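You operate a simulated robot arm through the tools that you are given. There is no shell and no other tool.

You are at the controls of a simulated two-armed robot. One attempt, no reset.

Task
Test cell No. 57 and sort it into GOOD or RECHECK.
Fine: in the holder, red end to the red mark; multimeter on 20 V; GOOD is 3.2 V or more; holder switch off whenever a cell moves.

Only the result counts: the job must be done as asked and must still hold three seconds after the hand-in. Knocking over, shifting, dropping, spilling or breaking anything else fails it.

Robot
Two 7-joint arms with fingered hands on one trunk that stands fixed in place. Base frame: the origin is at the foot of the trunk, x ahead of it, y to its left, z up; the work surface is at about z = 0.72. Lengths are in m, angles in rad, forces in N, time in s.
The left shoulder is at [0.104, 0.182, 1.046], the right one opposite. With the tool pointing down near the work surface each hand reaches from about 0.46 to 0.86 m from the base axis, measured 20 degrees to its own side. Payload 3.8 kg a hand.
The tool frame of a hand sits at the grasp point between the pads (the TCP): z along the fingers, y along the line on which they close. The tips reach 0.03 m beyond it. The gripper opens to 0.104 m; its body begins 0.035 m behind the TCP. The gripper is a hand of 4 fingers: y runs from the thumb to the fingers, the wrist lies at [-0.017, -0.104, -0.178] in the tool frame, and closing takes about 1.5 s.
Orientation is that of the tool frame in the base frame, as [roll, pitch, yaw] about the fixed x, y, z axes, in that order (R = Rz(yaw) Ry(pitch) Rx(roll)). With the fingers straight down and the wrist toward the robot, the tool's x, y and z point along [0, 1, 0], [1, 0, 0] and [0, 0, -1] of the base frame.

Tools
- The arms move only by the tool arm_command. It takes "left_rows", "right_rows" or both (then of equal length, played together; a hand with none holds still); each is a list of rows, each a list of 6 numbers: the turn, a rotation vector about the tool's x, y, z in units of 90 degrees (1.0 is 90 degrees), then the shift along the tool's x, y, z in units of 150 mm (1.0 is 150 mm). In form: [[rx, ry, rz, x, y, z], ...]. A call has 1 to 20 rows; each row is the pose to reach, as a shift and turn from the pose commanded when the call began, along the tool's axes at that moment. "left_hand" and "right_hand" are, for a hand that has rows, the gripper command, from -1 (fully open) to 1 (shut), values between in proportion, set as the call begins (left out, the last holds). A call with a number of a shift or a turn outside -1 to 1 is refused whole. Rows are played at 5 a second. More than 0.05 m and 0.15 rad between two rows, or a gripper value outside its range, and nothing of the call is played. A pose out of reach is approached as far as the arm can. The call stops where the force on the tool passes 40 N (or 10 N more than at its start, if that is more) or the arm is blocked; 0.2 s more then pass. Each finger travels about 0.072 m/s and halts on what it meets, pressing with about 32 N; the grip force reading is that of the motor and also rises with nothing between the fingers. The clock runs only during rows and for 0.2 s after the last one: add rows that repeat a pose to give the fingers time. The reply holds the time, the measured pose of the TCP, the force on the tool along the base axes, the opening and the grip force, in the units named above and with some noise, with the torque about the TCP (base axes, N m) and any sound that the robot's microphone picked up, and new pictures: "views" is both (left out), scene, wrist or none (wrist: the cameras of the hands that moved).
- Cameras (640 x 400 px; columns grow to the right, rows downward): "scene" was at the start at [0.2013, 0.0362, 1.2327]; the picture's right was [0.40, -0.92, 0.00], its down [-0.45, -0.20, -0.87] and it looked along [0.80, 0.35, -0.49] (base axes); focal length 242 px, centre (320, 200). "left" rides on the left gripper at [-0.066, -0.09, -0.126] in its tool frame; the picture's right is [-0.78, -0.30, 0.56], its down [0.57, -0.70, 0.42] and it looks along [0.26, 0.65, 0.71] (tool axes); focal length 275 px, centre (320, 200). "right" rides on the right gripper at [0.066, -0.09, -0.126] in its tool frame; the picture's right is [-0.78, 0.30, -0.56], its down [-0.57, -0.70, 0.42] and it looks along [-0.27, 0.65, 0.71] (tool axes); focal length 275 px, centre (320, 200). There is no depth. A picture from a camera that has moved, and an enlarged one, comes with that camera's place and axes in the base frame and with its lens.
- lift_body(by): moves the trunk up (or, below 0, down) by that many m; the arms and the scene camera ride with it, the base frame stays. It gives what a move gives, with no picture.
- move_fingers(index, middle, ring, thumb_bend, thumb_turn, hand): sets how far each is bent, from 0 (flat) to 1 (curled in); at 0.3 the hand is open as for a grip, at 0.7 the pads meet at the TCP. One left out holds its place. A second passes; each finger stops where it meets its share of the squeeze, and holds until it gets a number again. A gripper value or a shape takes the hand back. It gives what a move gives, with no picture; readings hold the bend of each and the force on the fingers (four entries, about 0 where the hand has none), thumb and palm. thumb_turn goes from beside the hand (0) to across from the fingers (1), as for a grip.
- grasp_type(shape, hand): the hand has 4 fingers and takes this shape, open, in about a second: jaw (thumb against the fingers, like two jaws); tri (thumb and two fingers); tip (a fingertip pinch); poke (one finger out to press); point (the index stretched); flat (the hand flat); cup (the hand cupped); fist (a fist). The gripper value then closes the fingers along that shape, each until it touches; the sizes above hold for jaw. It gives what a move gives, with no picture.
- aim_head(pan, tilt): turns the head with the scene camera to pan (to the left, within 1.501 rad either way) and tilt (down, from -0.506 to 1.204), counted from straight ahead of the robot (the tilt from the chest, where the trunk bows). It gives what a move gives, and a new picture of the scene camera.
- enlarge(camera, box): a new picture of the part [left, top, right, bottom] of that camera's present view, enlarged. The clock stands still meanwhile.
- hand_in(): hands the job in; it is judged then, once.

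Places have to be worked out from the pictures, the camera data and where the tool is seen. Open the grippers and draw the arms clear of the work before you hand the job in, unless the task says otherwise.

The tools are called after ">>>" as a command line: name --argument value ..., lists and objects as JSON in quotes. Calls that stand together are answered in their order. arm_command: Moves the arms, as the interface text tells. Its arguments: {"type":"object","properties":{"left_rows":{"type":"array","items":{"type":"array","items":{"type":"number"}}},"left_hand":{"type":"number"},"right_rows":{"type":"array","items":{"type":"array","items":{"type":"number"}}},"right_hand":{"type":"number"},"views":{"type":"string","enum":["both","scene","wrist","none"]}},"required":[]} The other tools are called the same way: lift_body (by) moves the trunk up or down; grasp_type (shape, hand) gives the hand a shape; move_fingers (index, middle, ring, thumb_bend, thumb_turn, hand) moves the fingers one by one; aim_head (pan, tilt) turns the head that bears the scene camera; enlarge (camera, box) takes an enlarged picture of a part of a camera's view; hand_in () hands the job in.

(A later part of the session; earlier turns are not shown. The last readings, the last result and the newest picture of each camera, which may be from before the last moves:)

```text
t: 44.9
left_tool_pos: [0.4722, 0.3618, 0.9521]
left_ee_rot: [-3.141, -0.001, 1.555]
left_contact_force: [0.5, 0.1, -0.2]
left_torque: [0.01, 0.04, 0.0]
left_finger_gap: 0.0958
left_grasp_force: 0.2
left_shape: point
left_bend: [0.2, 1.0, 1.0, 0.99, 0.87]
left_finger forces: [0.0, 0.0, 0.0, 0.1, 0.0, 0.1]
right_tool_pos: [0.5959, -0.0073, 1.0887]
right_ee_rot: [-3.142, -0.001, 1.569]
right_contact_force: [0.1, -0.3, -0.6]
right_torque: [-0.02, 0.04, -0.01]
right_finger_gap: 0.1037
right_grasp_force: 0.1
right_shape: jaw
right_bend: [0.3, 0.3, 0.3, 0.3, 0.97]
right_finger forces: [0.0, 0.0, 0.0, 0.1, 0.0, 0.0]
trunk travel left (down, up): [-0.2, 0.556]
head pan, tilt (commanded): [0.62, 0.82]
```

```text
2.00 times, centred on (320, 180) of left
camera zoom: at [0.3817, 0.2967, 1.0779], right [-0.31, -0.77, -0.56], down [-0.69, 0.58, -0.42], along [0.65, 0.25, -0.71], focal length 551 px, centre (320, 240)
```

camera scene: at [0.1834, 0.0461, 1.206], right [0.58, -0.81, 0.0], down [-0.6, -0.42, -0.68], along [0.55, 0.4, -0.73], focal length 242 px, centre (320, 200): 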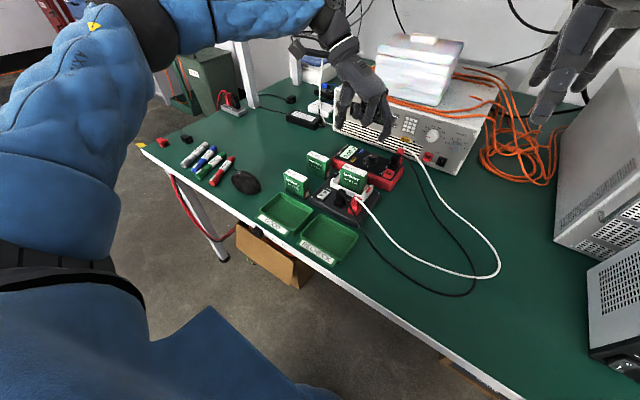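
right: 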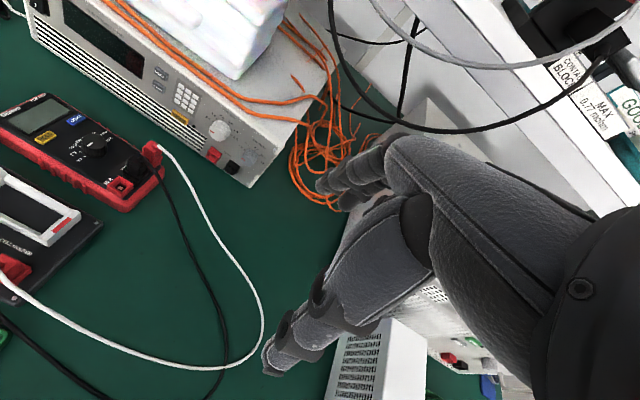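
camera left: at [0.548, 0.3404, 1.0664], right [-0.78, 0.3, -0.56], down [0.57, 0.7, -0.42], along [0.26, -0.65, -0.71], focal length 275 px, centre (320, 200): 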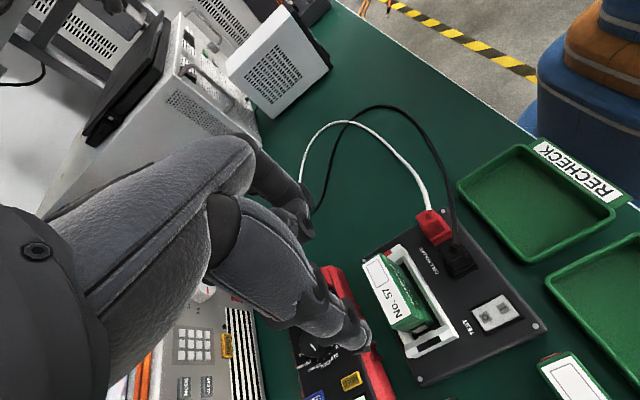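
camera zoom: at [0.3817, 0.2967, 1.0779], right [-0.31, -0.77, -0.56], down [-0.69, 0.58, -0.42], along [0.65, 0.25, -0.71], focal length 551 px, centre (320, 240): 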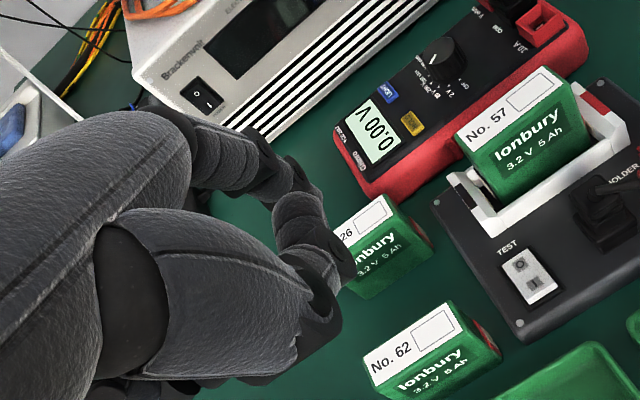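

The index alone would bring the curled fingers near cell 62. A thumb-only poker (all fingers curled, thumb at 0.72) looks best: it protrudes ~38 mm and its tip is almost at the TCP axis. I set that.

>>> move_fingers --hand "left" --thumb_bend 0.4 --thumb_turn 1.0

>>> move_fingers --hand "left" --index 1.0 --middle 1.0 --ring 1.0 --thumb_bend 0.7

>>> enlarge --camera "scene" --box '[225, 80, 345, 160]'

>>> enlarge --camera "left" --box '[160, 80, 480, 280]'

```text
t: 45.9
left_tool_pos: [0.472, 0.3605, 0.9503]
left_ee_rot: [-3.141, 0.0, 1.555]
left_contact_force: [-0.2, -0.3, 0.5]
left_torque: [-0.01, 0.01, 0.02]
left_finger_gap: 0.0957
left_grasp_force: 0.1
left_shape: fingers
left_bend: [0.2, 1.0, 1.0, 0.4, 0.99]
left_finger forces: [0.0, 0.1, 0.1, 0.0, 0.0, 0.0]
right_tool_pos: [0.5964, -0.0074, 1.089]
right_ee_rot: [3.141, 0.002, 1.572]
right_contact_force: [0.1, -0.4, 0.2]
right_torque: [0.0, 0.01, -0.02]
right_finger_gap: 0.1039
right_grasp_force: 0.0
right_shape: jaw
right_bend: [0.3, 0.3, 0.3, 0.3, 0.97]
right_finger forces: [0.0, 0.0, 0.0, 0.1, 0.0, 0.1]
trunk travel left (down, up): [-0.2, 0.556]
head pan, tilt (commanded): [0.62, 0.82]
```

```text
t: 46.9
left_tool_pos: [0.4706, 0.3613, 0.9518]
left_ee_rot: [-3.141, 0.0, 1.555]
left_contact_force: [0.2, -0.6, -0.7]
left_torque: [-0.02, 0.0, -0.03]
left_finger_gap: 0.0125
left_grasp_force: 0.1
left_shape: fingers
left_bend: [0.84, 1.0, 1.0, 0.66, 1.0]
left_finger forces: [0.1, 0.1, 0.0, 0.0, 0.0, 0.0]
right_tool_pos: [0.5964, -0.0081, 1.0888]
right_ee_rot: [-3.14, 0.001, 1.572]
right_contact_force: [0.1, -0.6, 0.1]
right_torque: [-0.01, 0.0, -0.02]
right_finger_gap: 0.1038
right_grasp_force: 0.1
right_shape: jaw
right_bend: [0.3, 0.3, 0.3, 0.3, 0.97]
right_finger forces: [0.1, 0.1, 0.0, 0.0, 0.0, 0.0]
trunk travel left (down, up): [-0.2, 0.556]
head pan, tilt (commanded): [0.62, 0.82]
```

```text
5.00 times, centred on (285, 120) of scene
camera zoom: at [0.1831, 0.046, 1.2061], right [0.58, -0.81, 0.0], down [-0.6, -0.42, -0.68], along [0.56, 0.4, -0.73], focal length 1213 px, centre (495, 600)
```

zoom: 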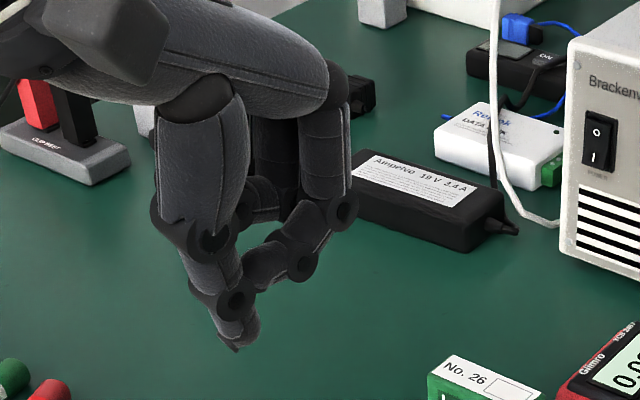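

```text
2.00 times, centred on (320, 180) of left
camera zoom: at [0.3817, 0.2967, 1.0779], right [-0.31, -0.77, -0.56], down [-0.69, 0.58, -0.42], along [0.65, 0.25, -0.71], focal length 551 px, centre (320, 240)
```

zoom: 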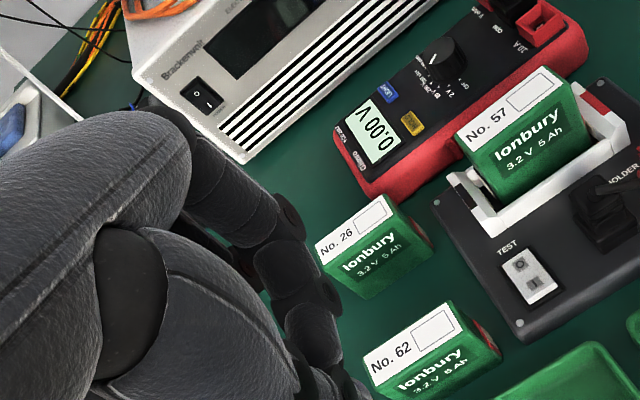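

The index was blocked by the thumb (0.84/0.66). I open the thumb, fully curl the index first, and then bring the thumb to 0.7.

>>> move_fingers --hand "left" --thumb_bend 0.35

>>> move_fingers --hand "left" --index 1.0 --middle 1.0 --ring 1.0

>>> move_fingers --hand "left" --thumb_bend 0.68

>>> enlarge --camera "scene" --box '[225, 80, 345, 160]'

>>> enlarge --camera "left" --box '[160, 120, 480, 320]'

```text
t: 47.9
left_tool_pos: [0.4711, 0.3618, 0.9517]
left_ee_rot: [-3.141, 0.0, 1.555]
left_contact_force: [-0.4, -0.2, 0.4]
left_torque: [-0.01, -0.01, -0.01]
left_finger_gap: 0.0621
left_grasp_force: 0.0
left_shape: fingers
left_bend: [1.0, 1.0, 1.0, 0.35, 0.98]
left_finger forces: [0.0, 0.1, 0.0, 0.1, 0.0, 0.0]
right_tool_pos: [0.5959, -0.0063, 1.0881]
right_ee_rot: [-3.141, 0.0, 1.57]
right_contact_force: [-0.1, 0.3, -0.4]
right_torque: [0.0, -0.01, -0.02]
right_finger_gap: 0.1036
right_grasp_force: 0.1
right_shape: jaw
right_bend: [0.3, 0.3, 0.3, 0.3, 0.97]
right_finger forces: [0.1, 0.0, 0.1, 0.1, 0.0, 0.1]
trunk travel left (down, up): [-0.2, 0.556]
head pan, tilt (commanded): [0.62, 0.82]
```

```text
t: 48.9
left_tool_pos: [0.4723, 0.3605, 0.9514]
left_ee_rot: [3.141, 0.0, 1.555]
left_contact_force: [0.4, -0.8, 0.4]
left_torque: [0.01, -0.02, -0.01]
left_finger_gap: 0.062
left_grasp_force: 0.0
left_shape: fingers
left_bend: [1.0, 1.0, 1.0, 0.35, 0.98]
left_finger forces: [0.1, 0.0, 0.0, 0.1, 0.0, 0.0]
right_tool_pos: [0.5964, -0.0073, 1.0892]
right_ee_rot: [-3.141, -0.001, 1.571]
right_contact_force: [-0.3, 0.3, 0.0]
right_torque: [-0.01, 0.0, -0.01]
right_finger_gap: 0.1037
right_grasp_force: 0.0
right_shape: jaw
right_bend: [0.3, 0.3, 0.3, 0.3, 0.97]
right_finger forces: [0.1, 0.0, 0.1, 0.0, 0.1, 0.0]
trunk travel left (down, up): [-0.2, 0.556]
head pan, tilt (commanded): [0.62, 0.82]
```

```text
t: 49.9
left_tool_pos: [0.472, 0.3621, 0.9512]
left_ee_rot: [-3.14, 0.0, 1.555]
left_contact_force: [-0.4, 0.2, -0.2]
left_torque: [-0.02, -0.03, 0.0]
left_finger_gap: 0.0457
left_grasp_force: 0.0
left_shape: fingers
left_bend: [1.0, 1.0, 1.0, 0.68, 1.0]
left_finger forces: [0.0, 0.0, 0.1, 0.0, 0.0, 0.0]
right_tool_pos: [0.5967, -0.0075, 1.0886]
right_ee_rot: [3.141, 0.001, 1.569]
right_contact_force: [-0.1, -0.2, -0.4]
right_torque: [0.02, -0.01, -0.02]
right_finger_gap: 0.1037
right_grasp_force: 0.2
right_shape: jaw
right_bend: [0.3, 0.3, 0.3, 0.3, 0.97]
right_finger forces: [0.0, 0.0, 0.0, 0.0, 0.0, 0.0]
trunk travel left (down, up): [-0.2, 0.556]
head pan, tilt (commanded): [0.62, 0.82]
```

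```text
5.00 times, centred on (285, 120) of scene
camera zoom: at [0.1831, 0.046, 1.2061], right [0.58, -0.81, 0.0], down [-0.6, -0.42, -0.68], along [0.56, 0.4, -0.73], focal length 1213 px, centre (495, 600)
```

zoom: 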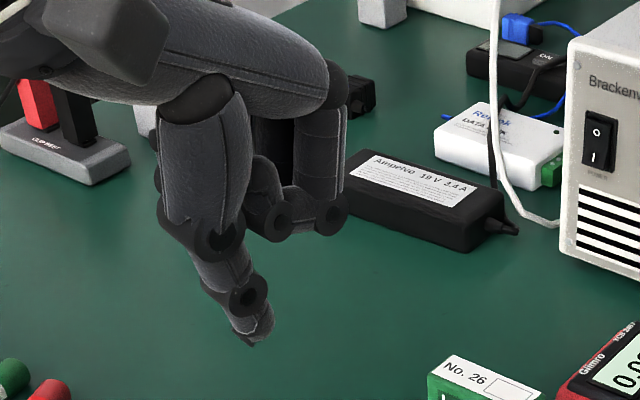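

```text
2.00 times, centred on (320, 220) of left
camera zoom: at [0.3817, 0.2967, 1.0779], right [-0.31, -0.77, -0.56], down [-0.69, 0.58, -0.42], along [0.65, 0.25, -0.71], focal length 551 px, centre (320, 160)
```

zoom: 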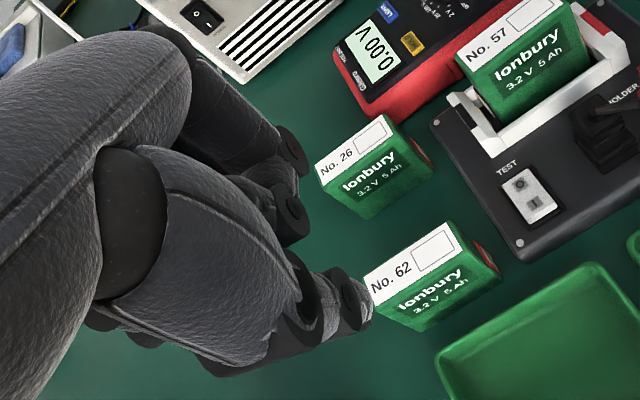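

The thumb now stands alone as a poker. I judge its tip ≈30 mm below the TCP after tilting the hand back 20°, and the rocker's I side at (0.540, 0.298, ~0.757). I move to hover above it.

>>> arm_command --left_rows '[[-0.06, 0, 0, -0.1, 0.11, 0.0], [-0.12, 0, 0, -0.2, 0.23, 0.05], [-0.18, 0, 0, -0.31, 0.35, 0.15], [-0.222, 0, 0, -0.416, 0.471, 0.3], [-0.222, 0, 0, -0.416, 0.471, 0.5], [-0.222, 0, 0, -0.416, 0.471, 0.667], [-0.222, 0, 0, -0.416, 0.471, 0.667]]' --views "both"

>>> enlarge --camera "scene" --box '[290, 130, 370, 205]'

>>> enlarge --camera "left" --box '[240, 150, 480, 320]'

>>> enlarge --camera "right" --box '[0, 140, 160, 270]'

```text
t: 51.5
left_tool_pos: [0.5413, 0.2963, 0.8506]
left_ee_rot: [2.793, 0.0, 1.554]
left_contact_force: [0.1, -0.6, 0.0]
left_torque: [0.0, 0.01, 0.06]
left_finger_gap: 0.0456
left_grasp_force: 0.1
left_shape: fingers
left_bend: [1.0, 1.0, 1.0, 0.68, 1.0]
left_finger forces: [0.0, 0.0, 0.0, 0.1, 0.0, 0.0]
right_tool_pos: [0.5961, -0.007, 1.0875]
right_ee_rot: [-3.141, 0.0, 1.572]
right_contact_force: [-0.1, 0.3, -0.4]
right_torque: [0.01, -0.01, 0.0]
right_finger_gap: 0.1036
right_grasp_force: 0.1
right_shape: jaw
right_bend: [0.3, 0.3, 0.3, 0.3, 0.97]
right_finger forces: [0.0, 0.1, 0.0, 0.1, 0.0, 0.0]
trunk travel left (down, up): [-0.2, 0.556]
head pan, tilt (commanded): [0.62, 0.82]
camera scene: at [0.183, 0.0459, 1.2061], right [0.58, -0.81, 0.0], down [-0.6, -0.42, -0.68], along [0.56, 0.4, -0.73], focal length 242 px, centre (320, 200)
camera left: at [0.4137, 0.232, 0.9386], right [-0.1, -0.77, -0.62], down [-0.5, 0.58, -0.64], along [0.86, 0.25, -0.45], focal length 275 px, centre (320, 200)
```

scene: 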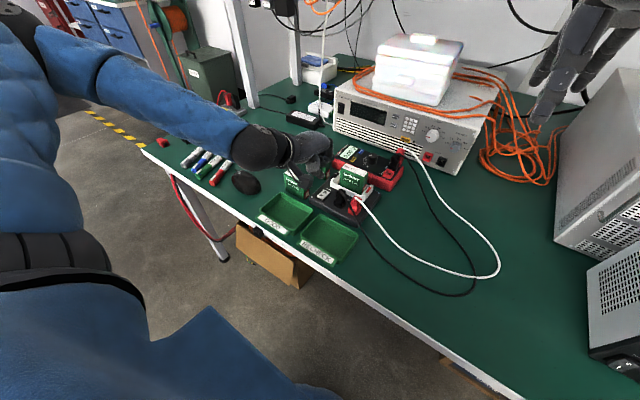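
left: 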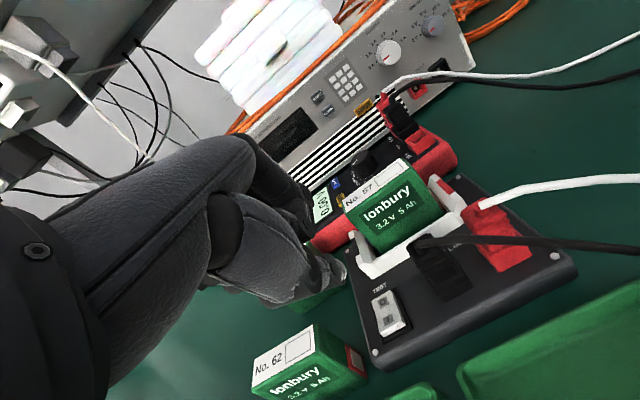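

```text
5.33 times, centred on (330, 168) of scene
camera zoom: at [0.183, 0.0459, 1.2061], right [0.58, -0.81, 0.0], down [-0.6, -0.42, -0.68], along [0.56, 0.4, -0.73], focal length 1293 px, centre (267, 373)
```

zoom: 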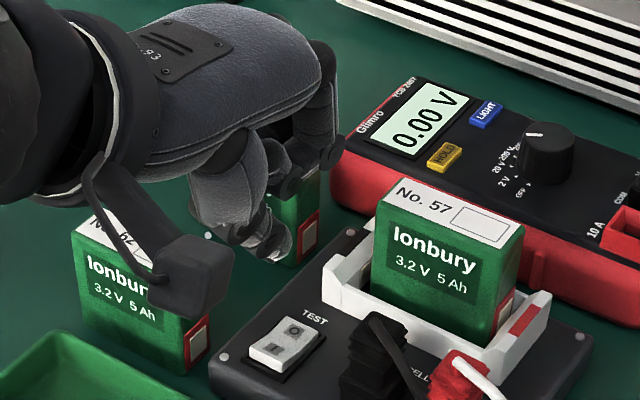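

```text
2.35 times, centred on (360, 235) of left
camera zoom: at [0.4137, 0.232, 0.9386], right [-0.1, -0.77, -0.62], down [-0.5, 0.58, -0.64], along [0.86, 0.25, -0.45], focal length 648 px, centre (226, 118)
```

zoom: 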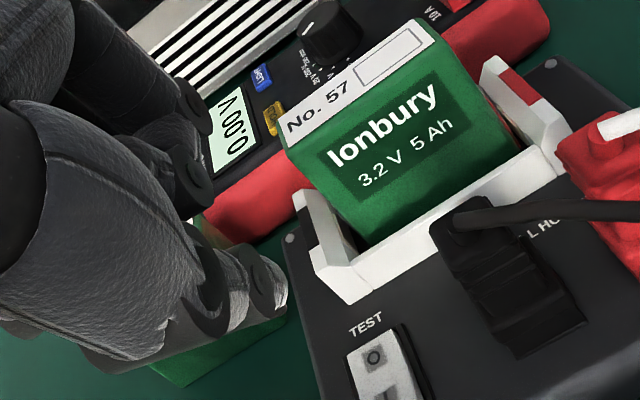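

```text
3.08 times, centred on (80, 205) of right
camera zoom: at [0.5051, 0.058, 1.2142], right [0.3, -0.78, 0.56], down [-0.7, -0.57, -0.42], along [0.65, -0.26, -0.71], focal length 847 px, centre (1058, 185)
```

zoom: 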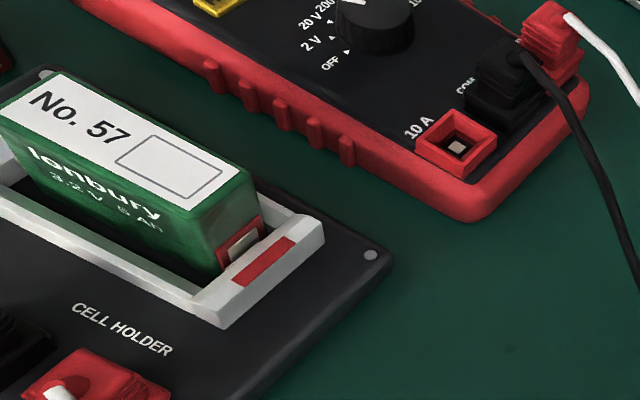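

Thumb tip is at about (0.540, 0.295, 0.82), above the I side. I lower it 55 mm straight down to just above the rocker and check.

>>> arm_command --left_rows '[[0, 0, 0, 0.0133, -0.03, 0.083], [0, 0, 0, 0.0133, -0.065, 0.178], [0, 0, 0, 0.0133, -0.1, 0.274], [0, 0, 0, 0.0133, -0.1254, 0.3447], [0, 0, 0, 0.0133, -0.1254, 0.3447]]' --views "none"

>>> enlarge --camera "scene" --box '[290, 140, 370, 205]'

>>> enlarge --camera "scene" --box '[305, 165, 350, 205]'

>>> enlarge --camera "left" --box '[240, 170, 480, 340]'

```text
t: 52.7
left_tool_pos: [0.5402, 0.3, 0.796]
left_ee_rot: [2.792, 0.0, 1.554]
left_contact_force: [0.1, -0.1, 0.7]
left_torque: [0.0, 0.03, 0.03]
left_finger_gap: 0.046
left_grasp_force: 0.1
left_shape: fingers
left_bend: [1.0, 1.0, 1.0, 0.68, 1.0]
left_finger forces: [0.1, 0.0, 0.0, 0.0, 0.0, 0.0]
right_tool_pos: [0.5966, -0.007, 1.0888]
right_ee_rot: [-3.141, 0.0, 1.572]
right_contact_force: [0.1, -0.6, -0.3]
right_torque: [-0.03, 0.0, 0.0]
right_finger_gap: 0.1037
right_grasp_force: 0.0
right_shape: jaw
right_bend: [0.3, 0.3, 0.3, 0.3, 0.97]
right_finger forces: [0.0, 0.0, 0.1, 0.0, 0.1, 0.0]
trunk travel left (down, up): [-0.2, 0.556]
head pan, tilt (commanded): [0.62, 0.82]
```

```text
6.15 times, centred on (330, 172) of scene
camera zoom: at [0.1831, 0.046, 1.2061], right [0.58, -0.81, 0.0], down [-0.6, -0.42, -0.68], along [0.56, 0.4, -0.73], focal length 1492 px, centre (258, 369)
```

zoom: 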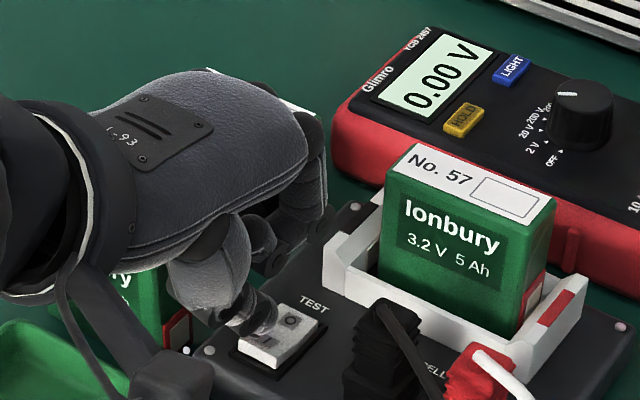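

```text
10.00 times, centred on (328, 185) of scene
camera zoom: at [0.1831, 0.046, 1.2061], right [0.58, -0.81, 0.0], down [-0.6, -0.42, -0.68], along [0.56, 0.4, -0.73], focal length 2425 px, centre (245, 350)
```

zoom: 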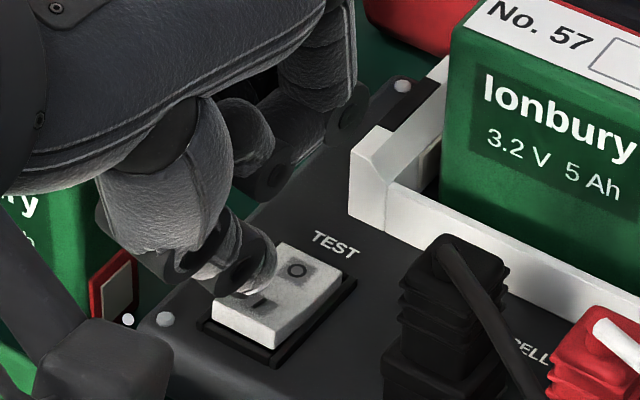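

```text
2.35 times, centred on (360, 255) of left
camera zoom: at [0.4131, 0.2354, 0.8839], right [-0.1, -0.77, -0.63], down [-0.5, 0.58, -0.64], along [0.86, 0.25, -0.45], focal length 648 px, centre (226, 71)
```

zoom: 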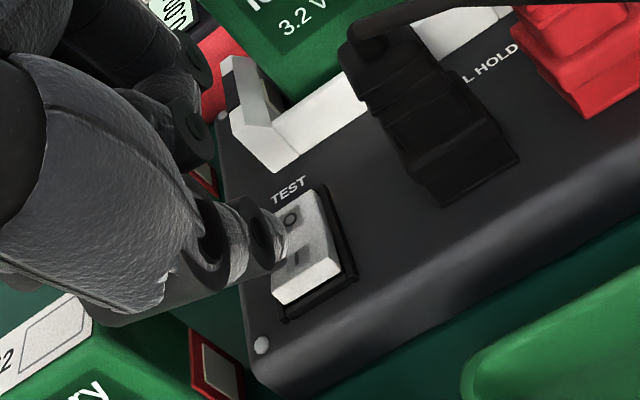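

The thumb tip hovers over the I end of the rocker. I press down ~15 mm in small steps, with the force watched.

>>> arm_command --left_rows '[[0, 0, 0, 0, -0.008, 0.0219], [0, 0, 0, 0, -0.016, 0.0439], [0, 0, 0, 0, -0.022, 0.06], [0, 0, 0, 0, -0.028, 0.0767], [0, 0, 0, 0, -0.034, 0.093], [0, 0, 0, 0, -0.034, 0.093]]' --views "none"

>>> enlarge --camera "scene" --box '[290, 140, 370, 205]'

>>> enlarge --camera "scene" --box '[305, 165, 350, 205]'

>>> enlarge --camera "left" --box '[240, 170, 480, 340]'

```text
t: 54.1
left_tool_pos: [0.5399, 0.2986, 0.7832]
left_ee_rot: [2.789, 0.0, 1.553]
left_contact_force: [-6.6, -0.3, 19.0]
left_torque: [-0.13, 0.12, -0.04]
left_finger_gap: 0.0429
left_grasp_force: 9.9
left_shape: fingers
left_bend: [1.0, 1.0, 1.0, 0.73, 1.0]
left_finger forces: [0.0, 0.1, 0.0, 0.0, 19.5, 0.1]
right_tool_pos: [0.5939, -0.0079, 1.0889]
right_ee_rot: [3.141, 0.001, 1.572]
right_contact_force: [-0.7, -0.1, -0.5]
right_torque: [0.0, -0.05, -0.01]
right_finger_gap: 0.1038
right_grasp_force: 0.1
right_shape: jaw
right_bend: [0.3, 0.3, 0.3, 0.3, 0.97]
right_finger forces: [0.0, 0.0, 0.0, 0.0, 0.1, 0.1]
trunk travel left (down, up): [-0.2, 0.556]
head pan, tilt (commanded): [0.62, 0.82]
```

```text
6.15 times, centred on (330, 172) of scene
camera zoom: at [0.1809, 0.0452, 1.2066], right [0.58, -0.81, 0.0], down [-0.59, -0.42, -0.68], along [0.56, 0.4, -0.73], focal length 1492 px, centre (258, 369)
```

zoom: 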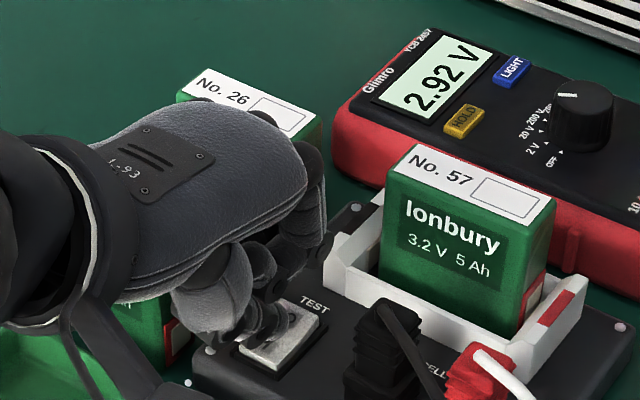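

```text
10.00 times, centred on (328, 185) of scene
camera zoom: at [0.1809, 0.0452, 1.2066], right [0.58, -0.81, 0.0], down [-0.59, -0.42, -0.68], along [0.56, 0.4, -0.73], focal length 2425 px, centre (245, 350)
```

zoom: 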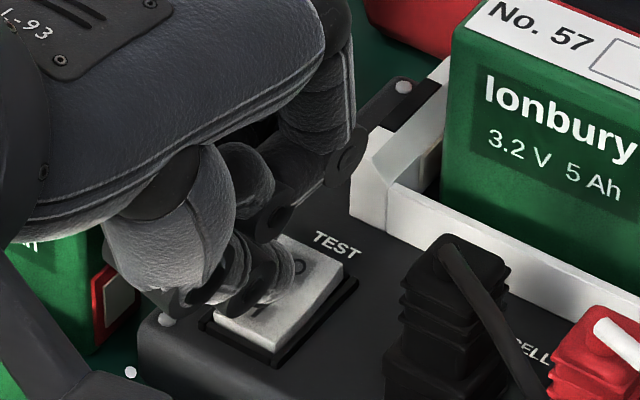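

```text
2.35 times, centred on (360, 255) of left
camera zoom: at [0.4116, 0.235, 0.871], right [-0.1, -0.77, -0.63], down [-0.5, 0.58, -0.64], along [0.86, 0.25, -0.45], focal length 648 px, centre (226, 71)
```

zoom: 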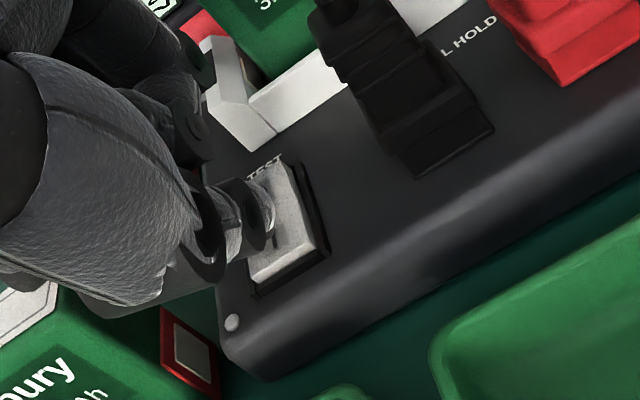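

The switch is on: the meter shows 2.92 V. I lift the thumb off and re-read the settled display.

>>> arm_command --left_rows '[[0, 0, 0, 0, 0.034, -0.093], [0, 0, 0, 0, 0.08, -0.219], [0, 0, 0, 0, 0.1, -0.28], [0, 0, 0, 0, 0.1, -0.28], [0, 0, 0, 0, 0.1, -0.28]]' --views "none"

>>> enlarge --camera "scene" --box '[335, 140, 375, 170]'

>>> enlarge --camera "scene" --box '[290, 140, 370, 205]'

>>> enlarge --camera "left" --box '[240, 150, 480, 320]'

```text
t: 55.3
left_tool_pos: [0.5398, 0.3009, 0.8252]
left_ee_rot: [2.794, -0.001, 1.555]
left_contact_force: [-0.5, 0.1, -0.4]
left_torque: [-0.02, 0.0, 0.0]
left_finger_gap: 0.0458
left_grasp_force: 0.0
left_shape: fingers
left_bend: [1.0, 1.0, 1.0, 0.68, 1.0]
left_finger forces: [0.0, 0.0, 0.0, 0.0, 0.0, 0.0]
right_tool_pos: [0.5965, -0.0074, 1.0884]
right_ee_rot: [-3.141, 0.0, 1.571]
right_contact_force: [0.2, -0.1, -0.8]
right_torque: [-0.01, 0.01, 0.01]
right_finger_gap: 0.1037
right_grasp_force: 0.2
right_shape: jaw
right_bend: [0.3, 0.3, 0.3, 0.3, 0.97]
right_finger forces: [0.0, 0.0, 0.0, 0.1, 0.0, 0.0]
trunk travel left (down, up): [-0.2, 0.556]
head pan, tilt (commanded): [0.62, 0.82]
```

```text
13.33 times, centred on (355, 155) of scene
camera zoom: at [0.1831, 0.046, 1.2061], right [0.58, -0.81, 0.0], down [-0.6, -0.42, -0.68], along [0.56, 0.4, -0.73], focal length 3234 px, centre (-147, 800)
```

zoom: 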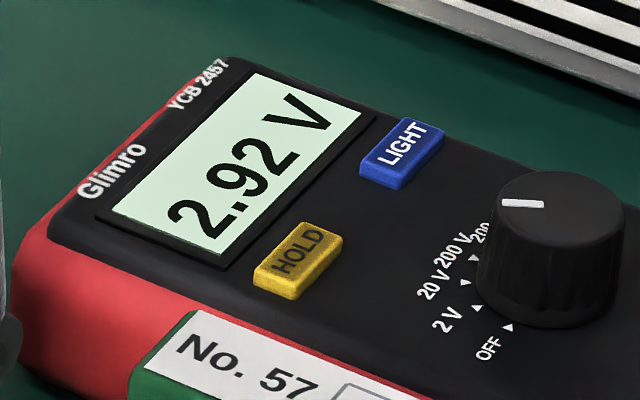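

```text
6.15 times, centred on (330, 172) of scene
camera zoom: at [0.1831, 0.046, 1.2061], right [0.58, -0.81, 0.0], down [-0.6, -0.42, -0.68], along [0.56, 0.4, -0.73], focal length 1492 px, centre (258, 369)
```

zoom: 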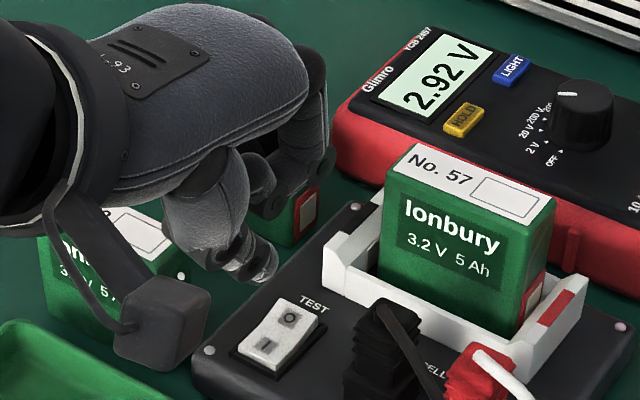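

```text
2.35 times, centred on (360, 235) of left
camera zoom: at [0.413, 0.2359, 0.9132], right [-0.1, -0.77, -0.62], down [-0.51, 0.58, -0.64], along [0.86, 0.25, -0.45], focal length 648 px, centre (226, 118)
```

zoom: 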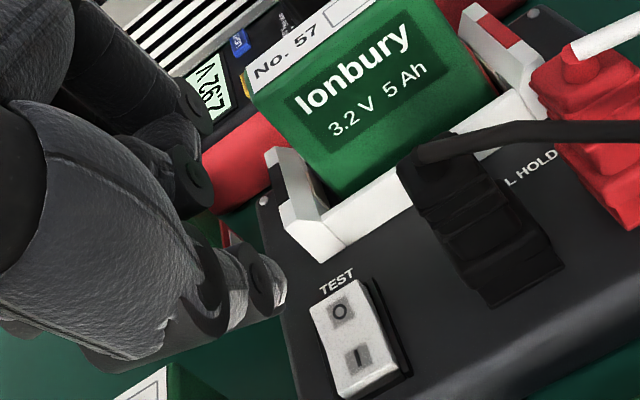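

Stable at 2.92 V, below 3.2 V, so cell 57 goes to RECHECK. Now I move the thumb over the O side (x≈0.559) and lower to just above it.

>>> arm_command --left_rows '[[0, 0, 0, 0, 0.064, 0.023], [0, 0, 0, 0, 0.1285, 0.0467], [0, 0, 0, 0, 0.0943, 0.1407], [0, 0, 0, 0, 0.065, 0.222], [0, 0, 0, 0, 0.065, 0.222]]' --views "none"

>>> enlarge --camera "scene" --box '[305, 165, 350, 205]'

>>> enlarge --camera "left" --box '[240, 150, 480, 320]'

>>> enlarge --camera "right" --box '[0, 140, 110, 270]'

```text
t: 56.5
left_tool_pos: [0.5608, 0.2977, 0.7983]
left_ee_rot: [2.794, -0.001, 1.554]
left_contact_force: [0.4, -0.5, -0.5]
left_torque: [-0.01, 0.01, 0.01]
left_finger_gap: 0.0458
left_grasp_force: 0.1
left_shape: fingers
left_bend: [1.0, 1.0, 1.0, 0.68, 1.0]
left_finger forces: [0.0, 0.0, 0.0, 0.0, 0.0, 0.1]
right_tool_pos: [0.5957, -0.0078, 1.088]
right_ee_rot: [-3.141, 0.0, 1.57]
right_contact_force: [-0.4, -0.5, -0.1]
right_torque: [-0.06, 0.01, 0.02]
right_finger_gap: 0.1038
right_grasp_force: 0.0
right_shape: jaw
right_bend: [0.3, 0.3, 0.3, 0.3, 0.97]
right_finger forces: [0.0, 0.1, 0.0, 0.1, 0.0, 0.1]
trunk travel left (down, up): [-0.2, 0.556]
head pan, tilt (commanded): [0.62, 0.82]
```

```text
10.00 times, centred on (328, 185) of scene
camera zoom: at [0.1831, 0.046, 1.2061], right [0.58, -0.81, 0.0], down [-0.6, -0.42, -0.68], along [0.56, 0.4, -0.73], focal length 2425 px, centre (245, 350)
```

zoom: 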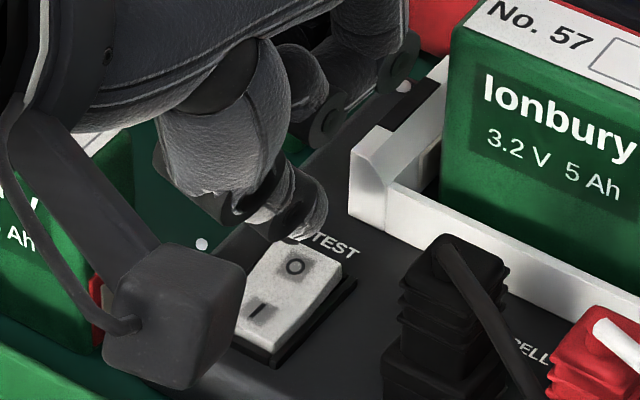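

```text
2.35 times, centred on (360, 235) of left
camera zoom: at [0.4339, 0.2344, 0.8865], right [-0.1, -0.77, -0.62], down [-0.5, 0.58, -0.64], along [0.86, 0.25, -0.45], focal length 648 px, centre (226, 118)
```

zoom: 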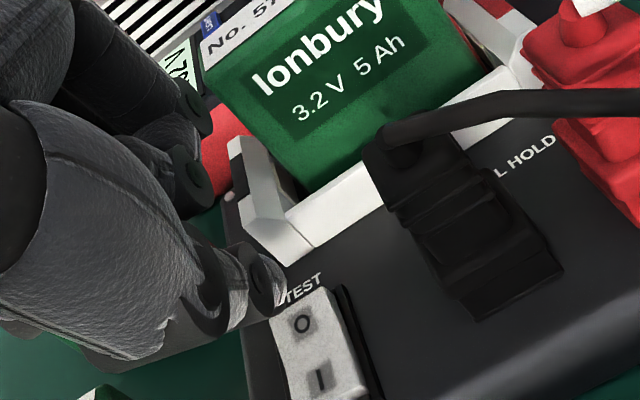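

```text
3.08 times, centred on (55, 205) of right
camera zoom: at [0.5052, 0.0581, 1.2141], right [0.3, -0.78, 0.56], down [-0.7, -0.57, -0.42], along [0.65, -0.27, -0.71], focal length 847 px, centre (1135, 185)
```

zoom: 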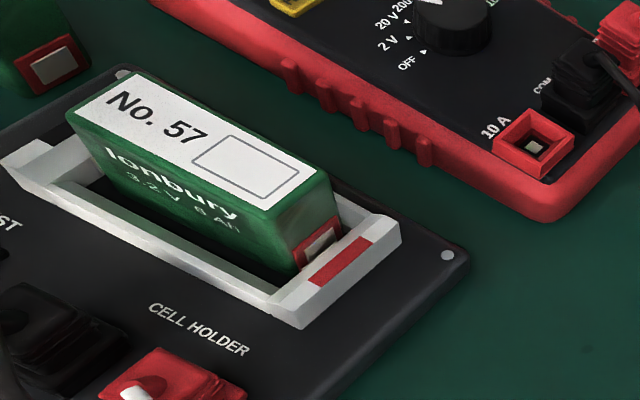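

The thumb tip is right above the O mark. I press down there with a 3 mm forward bias, in small steps.

>>> arm_command --left_rows '[[0, 0, 0, 0, 0.019, 0.007], [0, 0, 0, 0, 0.005, 0.046], [0, 0, 0, 0, -0.007, 0.08], [0, 0, 0, 0, -0.015, 0.102], [0, 0, 0, 0, -0.023, 0.123], [0, 0, 0, 0, -0.023, 0.123]]' --views "none"

>>> enlarge --camera "scene" --box '[290, 140, 370, 205]'

>>> enlarge --camera "left" --box '[240, 150, 480, 320]'

```text
t: 57.9
left_tool_pos: [0.5657, 0.2983, 0.7809]
left_ee_rot: [2.79, 0.0, 1.555]
left_contact_force: [1.5, 0.9, 7.7]
left_torque: [-0.02, -0.05, 0.03]
left_finger_gap: 0.0432
left_grasp_force: 4.4
left_shape: fingers
left_bend: [1.0, 1.0, 1.0, 0.72, 1.0]
left_finger forces: [0.0, 0.0, 0.0, 0.0, 7.4, 0.1]
right_tool_pos: [0.5954, -0.0091, 1.0883]
right_ee_rot: [-3.142, 0.0, 1.57]
right_contact_force: [0.2, 0.8, 0.4]
right_torque: [0.0, -0.01, -0.01]
right_finger_gap: 0.1038
right_grasp_force: 0.1
right_shape: jaw
right_bend: [0.3, 0.3, 0.3, 0.3, 0.97]
right_finger forces: [0.1, 0.0, 0.0, 0.0, 0.0, 0.1]
trunk travel left (down, up): [-0.2, 0.556]
head pan, tilt (commanded): [0.62, 0.82]
```

```text
6.15 times, centred on (330, 172) of scene
camera zoom: at [0.1827, 0.0457, 1.2062], right [0.58, -0.81, 0.0], down [-0.6, -0.42, -0.68], along [0.56, 0.4, -0.73], focal length 1492 px, centre (258, 369)
```

zoom: 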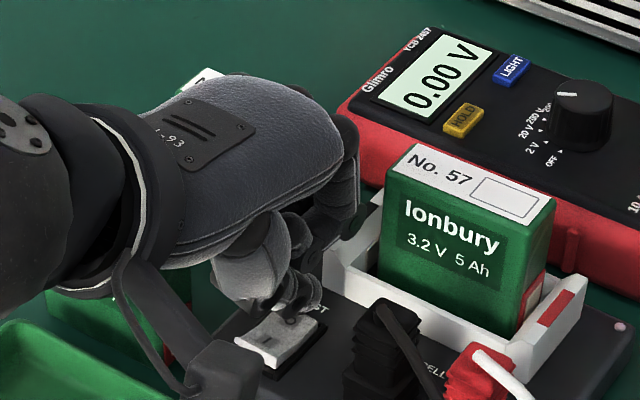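

```text
2.35 times, centred on (360, 235) of left
camera zoom: at [0.4371, 0.2348, 0.8681], right [-0.1, -0.77, -0.63], down [-0.5, 0.58, -0.64], along [0.86, 0.25, -0.45], focal length 648 px, centre (226, 118)
```

zoom: 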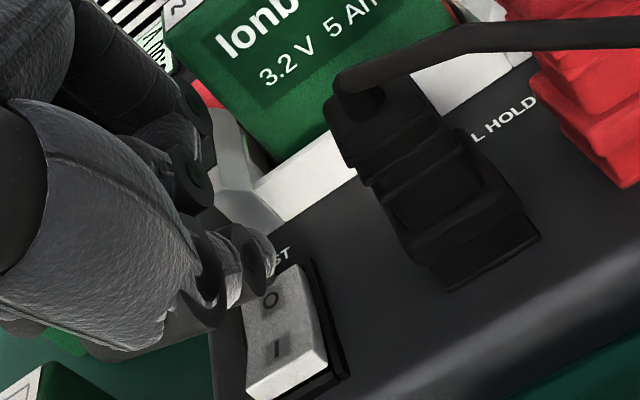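

The display is back to 0.00 V: switch is off. I lift the thumb straight up and verify the rocker state.

>>> arm_command --left_rows '[[0, 0, 0, 0, 0.04, -0.11], [0, 0, 0, 0, 0.09, -0.25], [0, 0, 0, 0, 0.15, -0.41], [0, 0, 0, 0, 0.22, -0.6], [0, 0, 0, 0, 0.22, -0.6]]' --views "none"

>>> enlarge --camera "scene" --box '[290, 140, 370, 205]'

>>> enlarge --camera "left" --box '[280, 190, 520, 360]'

```text
t: 59.1
left_tool_pos: [0.5646, 0.2984, 0.8746]
left_ee_rot: [2.794, 0.0, 1.554]
left_contact_force: [0.6, 0.3, 0.4]
left_torque: [0.0, 0.0, -0.01]
left_finger_gap: 0.0454
left_grasp_force: 0.0
left_shape: fingers
left_bend: [1.0, 1.0, 1.0, 0.68, 1.0]
left_finger forces: [0.0, 0.0, 0.0, 0.0, 0.0, 0.0]
right_tool_pos: [0.5961, -0.0054, 1.0874]
right_ee_rot: [-3.14, -0.001, 1.571]
right_contact_force: [-1.3, 0.1, 0.2]
right_torque: [0.01, 0.0, 0.0]
right_finger_gap: 0.1037
right_grasp_force: 0.0
right_shape: jaw
right_bend: [0.3, 0.3, 0.3, 0.3, 0.97]
right_finger forces: [0.1, 0.1, 0.0, 0.0, 0.0, 0.0]
trunk travel left (down, up): [-0.2, 0.556]
head pan, tilt (commanded): [0.62, 0.82]
```

```text
6.15 times, centred on (330, 172) of scene
camera zoom: at [0.1833, 0.0461, 1.206], right [0.58, -0.81, 0.0], down [-0.6, -0.42, -0.68], along [0.56, 0.4, -0.73], focal length 1492 px, centre (258, 369)
```

zoom: 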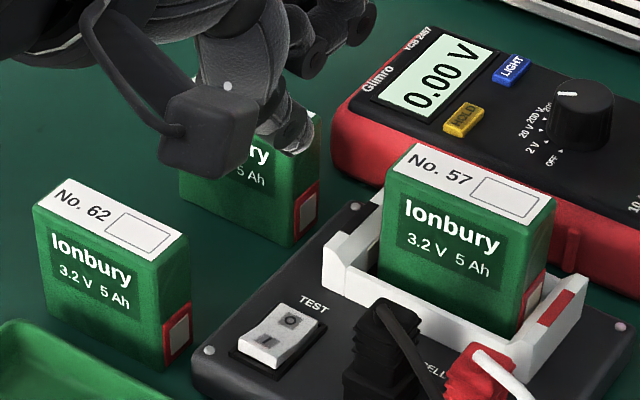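

```text
2.35 times, centred on (400, 275) of left
camera zoom: at [0.4357, 0.2357, 0.9635], right [-0.1, -0.77, -0.62], down [-0.51, 0.58, -0.64], along [0.86, 0.25, -0.45], focal length 648 px, centre (132, 24)
```

zoom: 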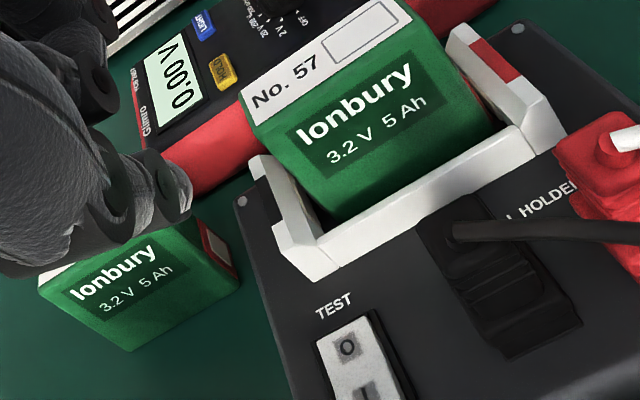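

Switch is off and the cell still sits properly. I straighten the hand, back off upward, and reset the fingers to the middle–thumb grip.

>>> arm_command --left_rows '[[0.04, 0, 0, 0.025, -0.04, -0.14], [0.09, 0, 0, 0.05, -0.085, -0.28], [0.13, 0, 0, 0.075, -0.13, -0.41], [0.18, 0, 0, 0.1, -0.17, -0.55], [0.222, 0, 0, 0.127, -0.213, -0.681], [0.222, 0, 0, 0.127, -0.213, -0.681]]' --views "none"

>>> move_fingers --hand "left" --index 1.0 --ring 1.0 --middle 0.38 --thumb_bend 0.38

>>> arm_command --left_rows '[[0, 0, 0.09, -0.04, 0.069, 0.0], [0, 0, 0.18, -0.08, 0.138, 0.0], [0, 0, 0.27, -0.122, 0.206, 0.0], [0, 0, 0.36, -0.163, 0.275, 0.0], [0, 0, 0.45, -0.204, 0.344, 0.02], [0, 0, 0.54, -0.244, 0.413, 0.04], [0, 0, 0.63, -0.285, 0.482, 0.06], [0, 0, 0.72, -0.326, 0.55, 0.08], [0, 0, 0.81, -0.367, 0.619, 0.1], [0, 0, 0.9, -0.408, 0.688, 0.12], [0, 0, 0.99, -0.448, 0.757, 0.133], [0, 0, 0.99, -0.448, 0.757, 0.133]]' --views "both"

```text
t: 60.5
left_tool_pos: [0.5009, 0.32, 0.9588]
left_ee_rot: [-3.141, 0.001, 1.554]
left_contact_force: [0.0, -0.7, 0.3]
left_torque: [-0.03, -0.01, -0.02]
left_finger_gap: 0.0455
left_grasp_force: 0.0
left_shape: fingers
left_bend: [1.0, 1.0, 1.0, 0.68, 1.0]
left_finger forces: [0.1, 0.0, 0.0, 0.0, 0.1, 0.0]
right_tool_pos: [0.5971, -0.0076, 1.088]
right_ee_rot: [-3.139, -0.001, 1.571]
right_contact_force: [0.2, 0.3, -0.2]
right_torque: [0.02, 0.0, 0.02]
right_finger_gap: 0.1037
right_grasp_force: 0.0
right_shape: jaw
right_bend: [0.3, 0.3, 0.3, 0.3, 0.97]
right_finger forces: [0.0, 0.0, 0.0, 0.0, 0.1, 0.1]
trunk travel left (down, up): [-0.2, 0.556]
head pan, tilt (commanded): [0.62, 0.82]
```

```text
t: 61.5
left_tool_pos: [0.5005, 0.3205, 0.9596]
left_ee_rot: [-3.142, -0.001, 1.555]
left_contact_force: [0.1, 0.1, -0.3]
left_torque: [0.01, 0.0, 0.01]
left_finger_gap: 0.0603
left_grasp_force: 0.1
left_shape: fingers
left_bend: [1.0, 0.38, 1.0, 0.38, 0.98]
left_finger forces: [0.2, 0.0, 0.0, 0.0, 0.1, 0.0]
right_tool_pos: [0.5968, -0.0069, 1.0894]
right_ee_rot: [3.141, 0.0, 1.571]
right_contact_force: [-0.4, -0.2, 0.0]
right_torque: [0.04, -0.01, -0.01]
right_finger_gap: 0.1037
right_grasp_force: 0.1
right_shape: jaw
right_bend: [0.3, 0.3, 0.3, 0.3, 0.97]
right_finger forces: [0.0, 0.0, 0.0, 0.0, 0.0, 0.1]
trunk travel left (down, up): [-0.2, 0.556]
head pan, tilt (commanded): [0.62, 0.82]
```

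```text
t: 64.1
left_tool_pos: [0.6134, 0.2503, 0.9396]
left_ee_rot: [3.141, 0.0, -0.002]
left_contact_force: [-0.3, 0.8, -0.4]
left_torque: [0.03, 0.0, 0.01]
left_finger_gap: 0.0604
left_grasp_force: 0.1
left_shape: fingers
left_bend: [1.0, 0.38, 1.0, 0.38, 0.98]
left_finger forces: [0.1, 0.1, 0.0, 0.0, 0.0, 0.1]
right_tool_pos: [0.5961, -0.0078, 1.0879]
right_ee_rot: [3.142, -0.001, 1.57]
right_contact_force: [0.0, 0.2, 0.8]
right_torque: [0.03, 0.0, -0.02]
right_finger_gap: 0.1038
right_grasp_force: 0.1
right_shape: jaw
right_bend: [0.3, 0.3, 0.3, 0.3, 0.97]
right_finger forces: [0.1, 0.0, 0.0, 0.0, 0.1, 0.0]
trunk travel left (down, up): [-0.2, 0.556]
head pan, tilt (commanded): [0.62, 0.82]
camera scene: at [0.1829, 0.0461, 1.2062], right [0.58, -0.81, 0.0], down [-0.6, -0.42, -0.68], along [0.56, 0.4, -0.73], focal length 242 px, centre (320, 200)
camera left: at [0.5478, 0.3407, 1.0666], right [-0.78, 0.3, -0.56], down [0.57, 0.7, -0.42], along [0.26, -0.65, -0.71], focal length 275 px, centre (320, 200)
```

scene: 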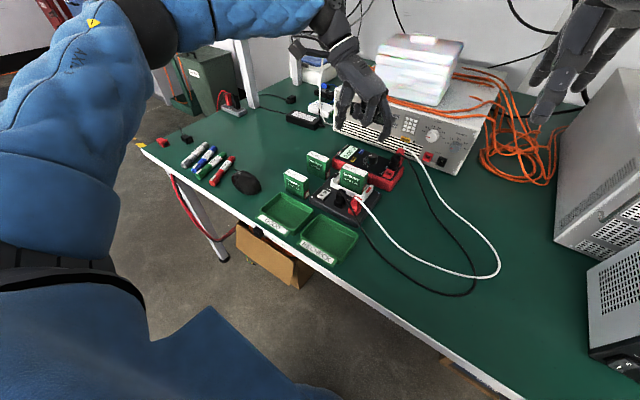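
left: 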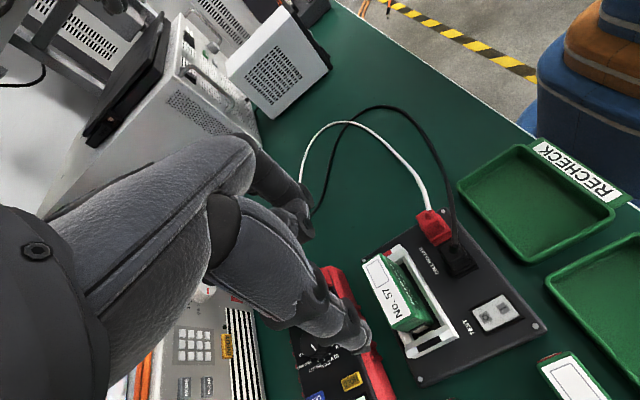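

Hand is back exactly over the cell in the grip orientation. I descend with open fingers to the same height as at release.

>>> arm_command --left_rows '[[0, 0, 0, -0.01, 0, 0.2], [0, 0, 0, -0.013, 0.005, 0.4], [0, 0, 0, -0.013, 0.007, 0.58], [0, 0, 0, -0.013, 0.007, 0.7], [0, 0, 0, -0.013, 0.007, 0.79], [0, 0, 0, -0.013, 0.007, 0.79]]' --views "none"

>>> enlarge --camera "scene" --box '[320, 140, 380, 205]'

>>> enlarge --camera "left" --box '[300, 200, 420, 360]'

>>> enlarge --camera "right" --box '[0, 140, 110, 270]'

```text
t: 65.5
left_tool_pos: [0.6124, 0.2507, 0.8197]
left_ee_rot: [3.141, -0.001, 0.0]
left_contact_force: [0.4, 0.1, 0.3]
left_torque: [0.0, 0.02, 0.0]
left_finger_gap: 0.0605
left_grasp_force: 0.2
left_shape: fingers
left_bend: [1.0, 0.38, 1.0, 0.38, 0.98]
left_finger forces: [0.0, 0.0, 0.0, 0.0, 0.1, 0.0]
right_tool_pos: [0.5959, -0.0073, 1.0889]
right_ee_rot: [-3.141, -0.001, 1.571]
right_contact_force: [-0.1, -0.3, 0.0]
right_torque: [0.03, -0.03, -0.03]
right_finger_gap: 0.1038
right_grasp_force: 0.1
right_shape: jaw
right_bend: [0.3, 0.3, 0.3, 0.3, 0.97]
right_finger forces: [0.0, 0.1, 0.0, 0.0, 0.0, 0.0]
trunk travel left (down, up): [-0.2, 0.556]
head pan, tilt (commanded): [0.62, 0.82]
```

```text
6.15 times, centred on (350, 172) of scene
camera zoom: at [0.1831, 0.046, 1.2061], right [0.58, -0.81, 0.0], down [-0.6, -0.42, -0.68], along [0.56, 0.4, -0.73], focal length 1492 px, centre (135, 369)
```

zoom: 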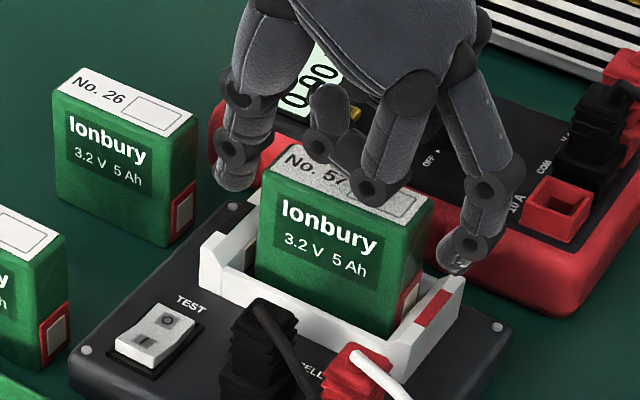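

```text
2.50 times, centred on (360, 280) of left
camera zoom: at [0.5461, 0.3395, 0.9457], right [-0.78, 0.3, -0.56], down [0.57, 0.7, -0.42], along [0.26, -0.65, -0.71], focal length 688 px, centre (220, 0)
```

zoom: 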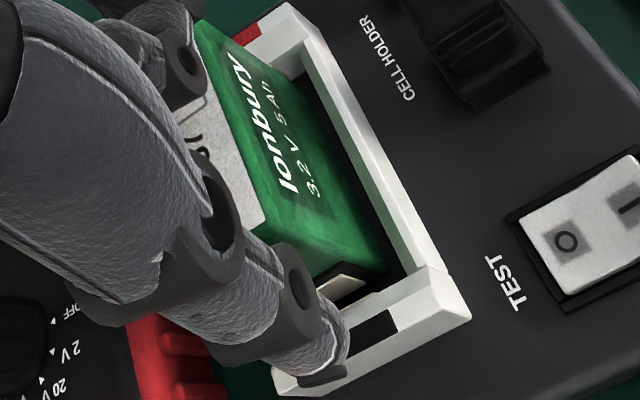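

```text
3.08 times, centred on (55, 205) of right
camera zoom: at [0.5052, 0.0581, 1.2141], right [0.3, -0.78, 0.56], down [-0.7, -0.57, -0.42], along [0.65, -0.26, -0.71], focal length 847 px, centre (1135, 185)
```

zoom: 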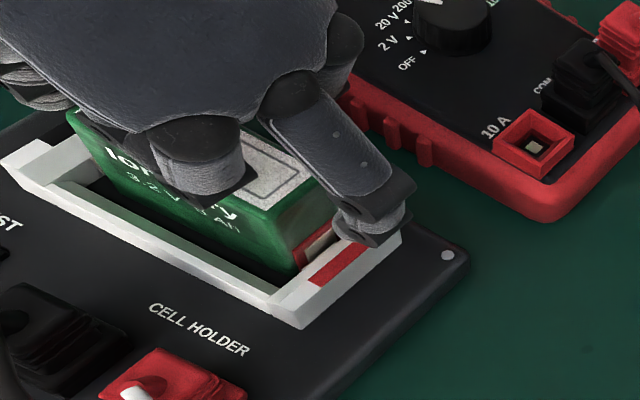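

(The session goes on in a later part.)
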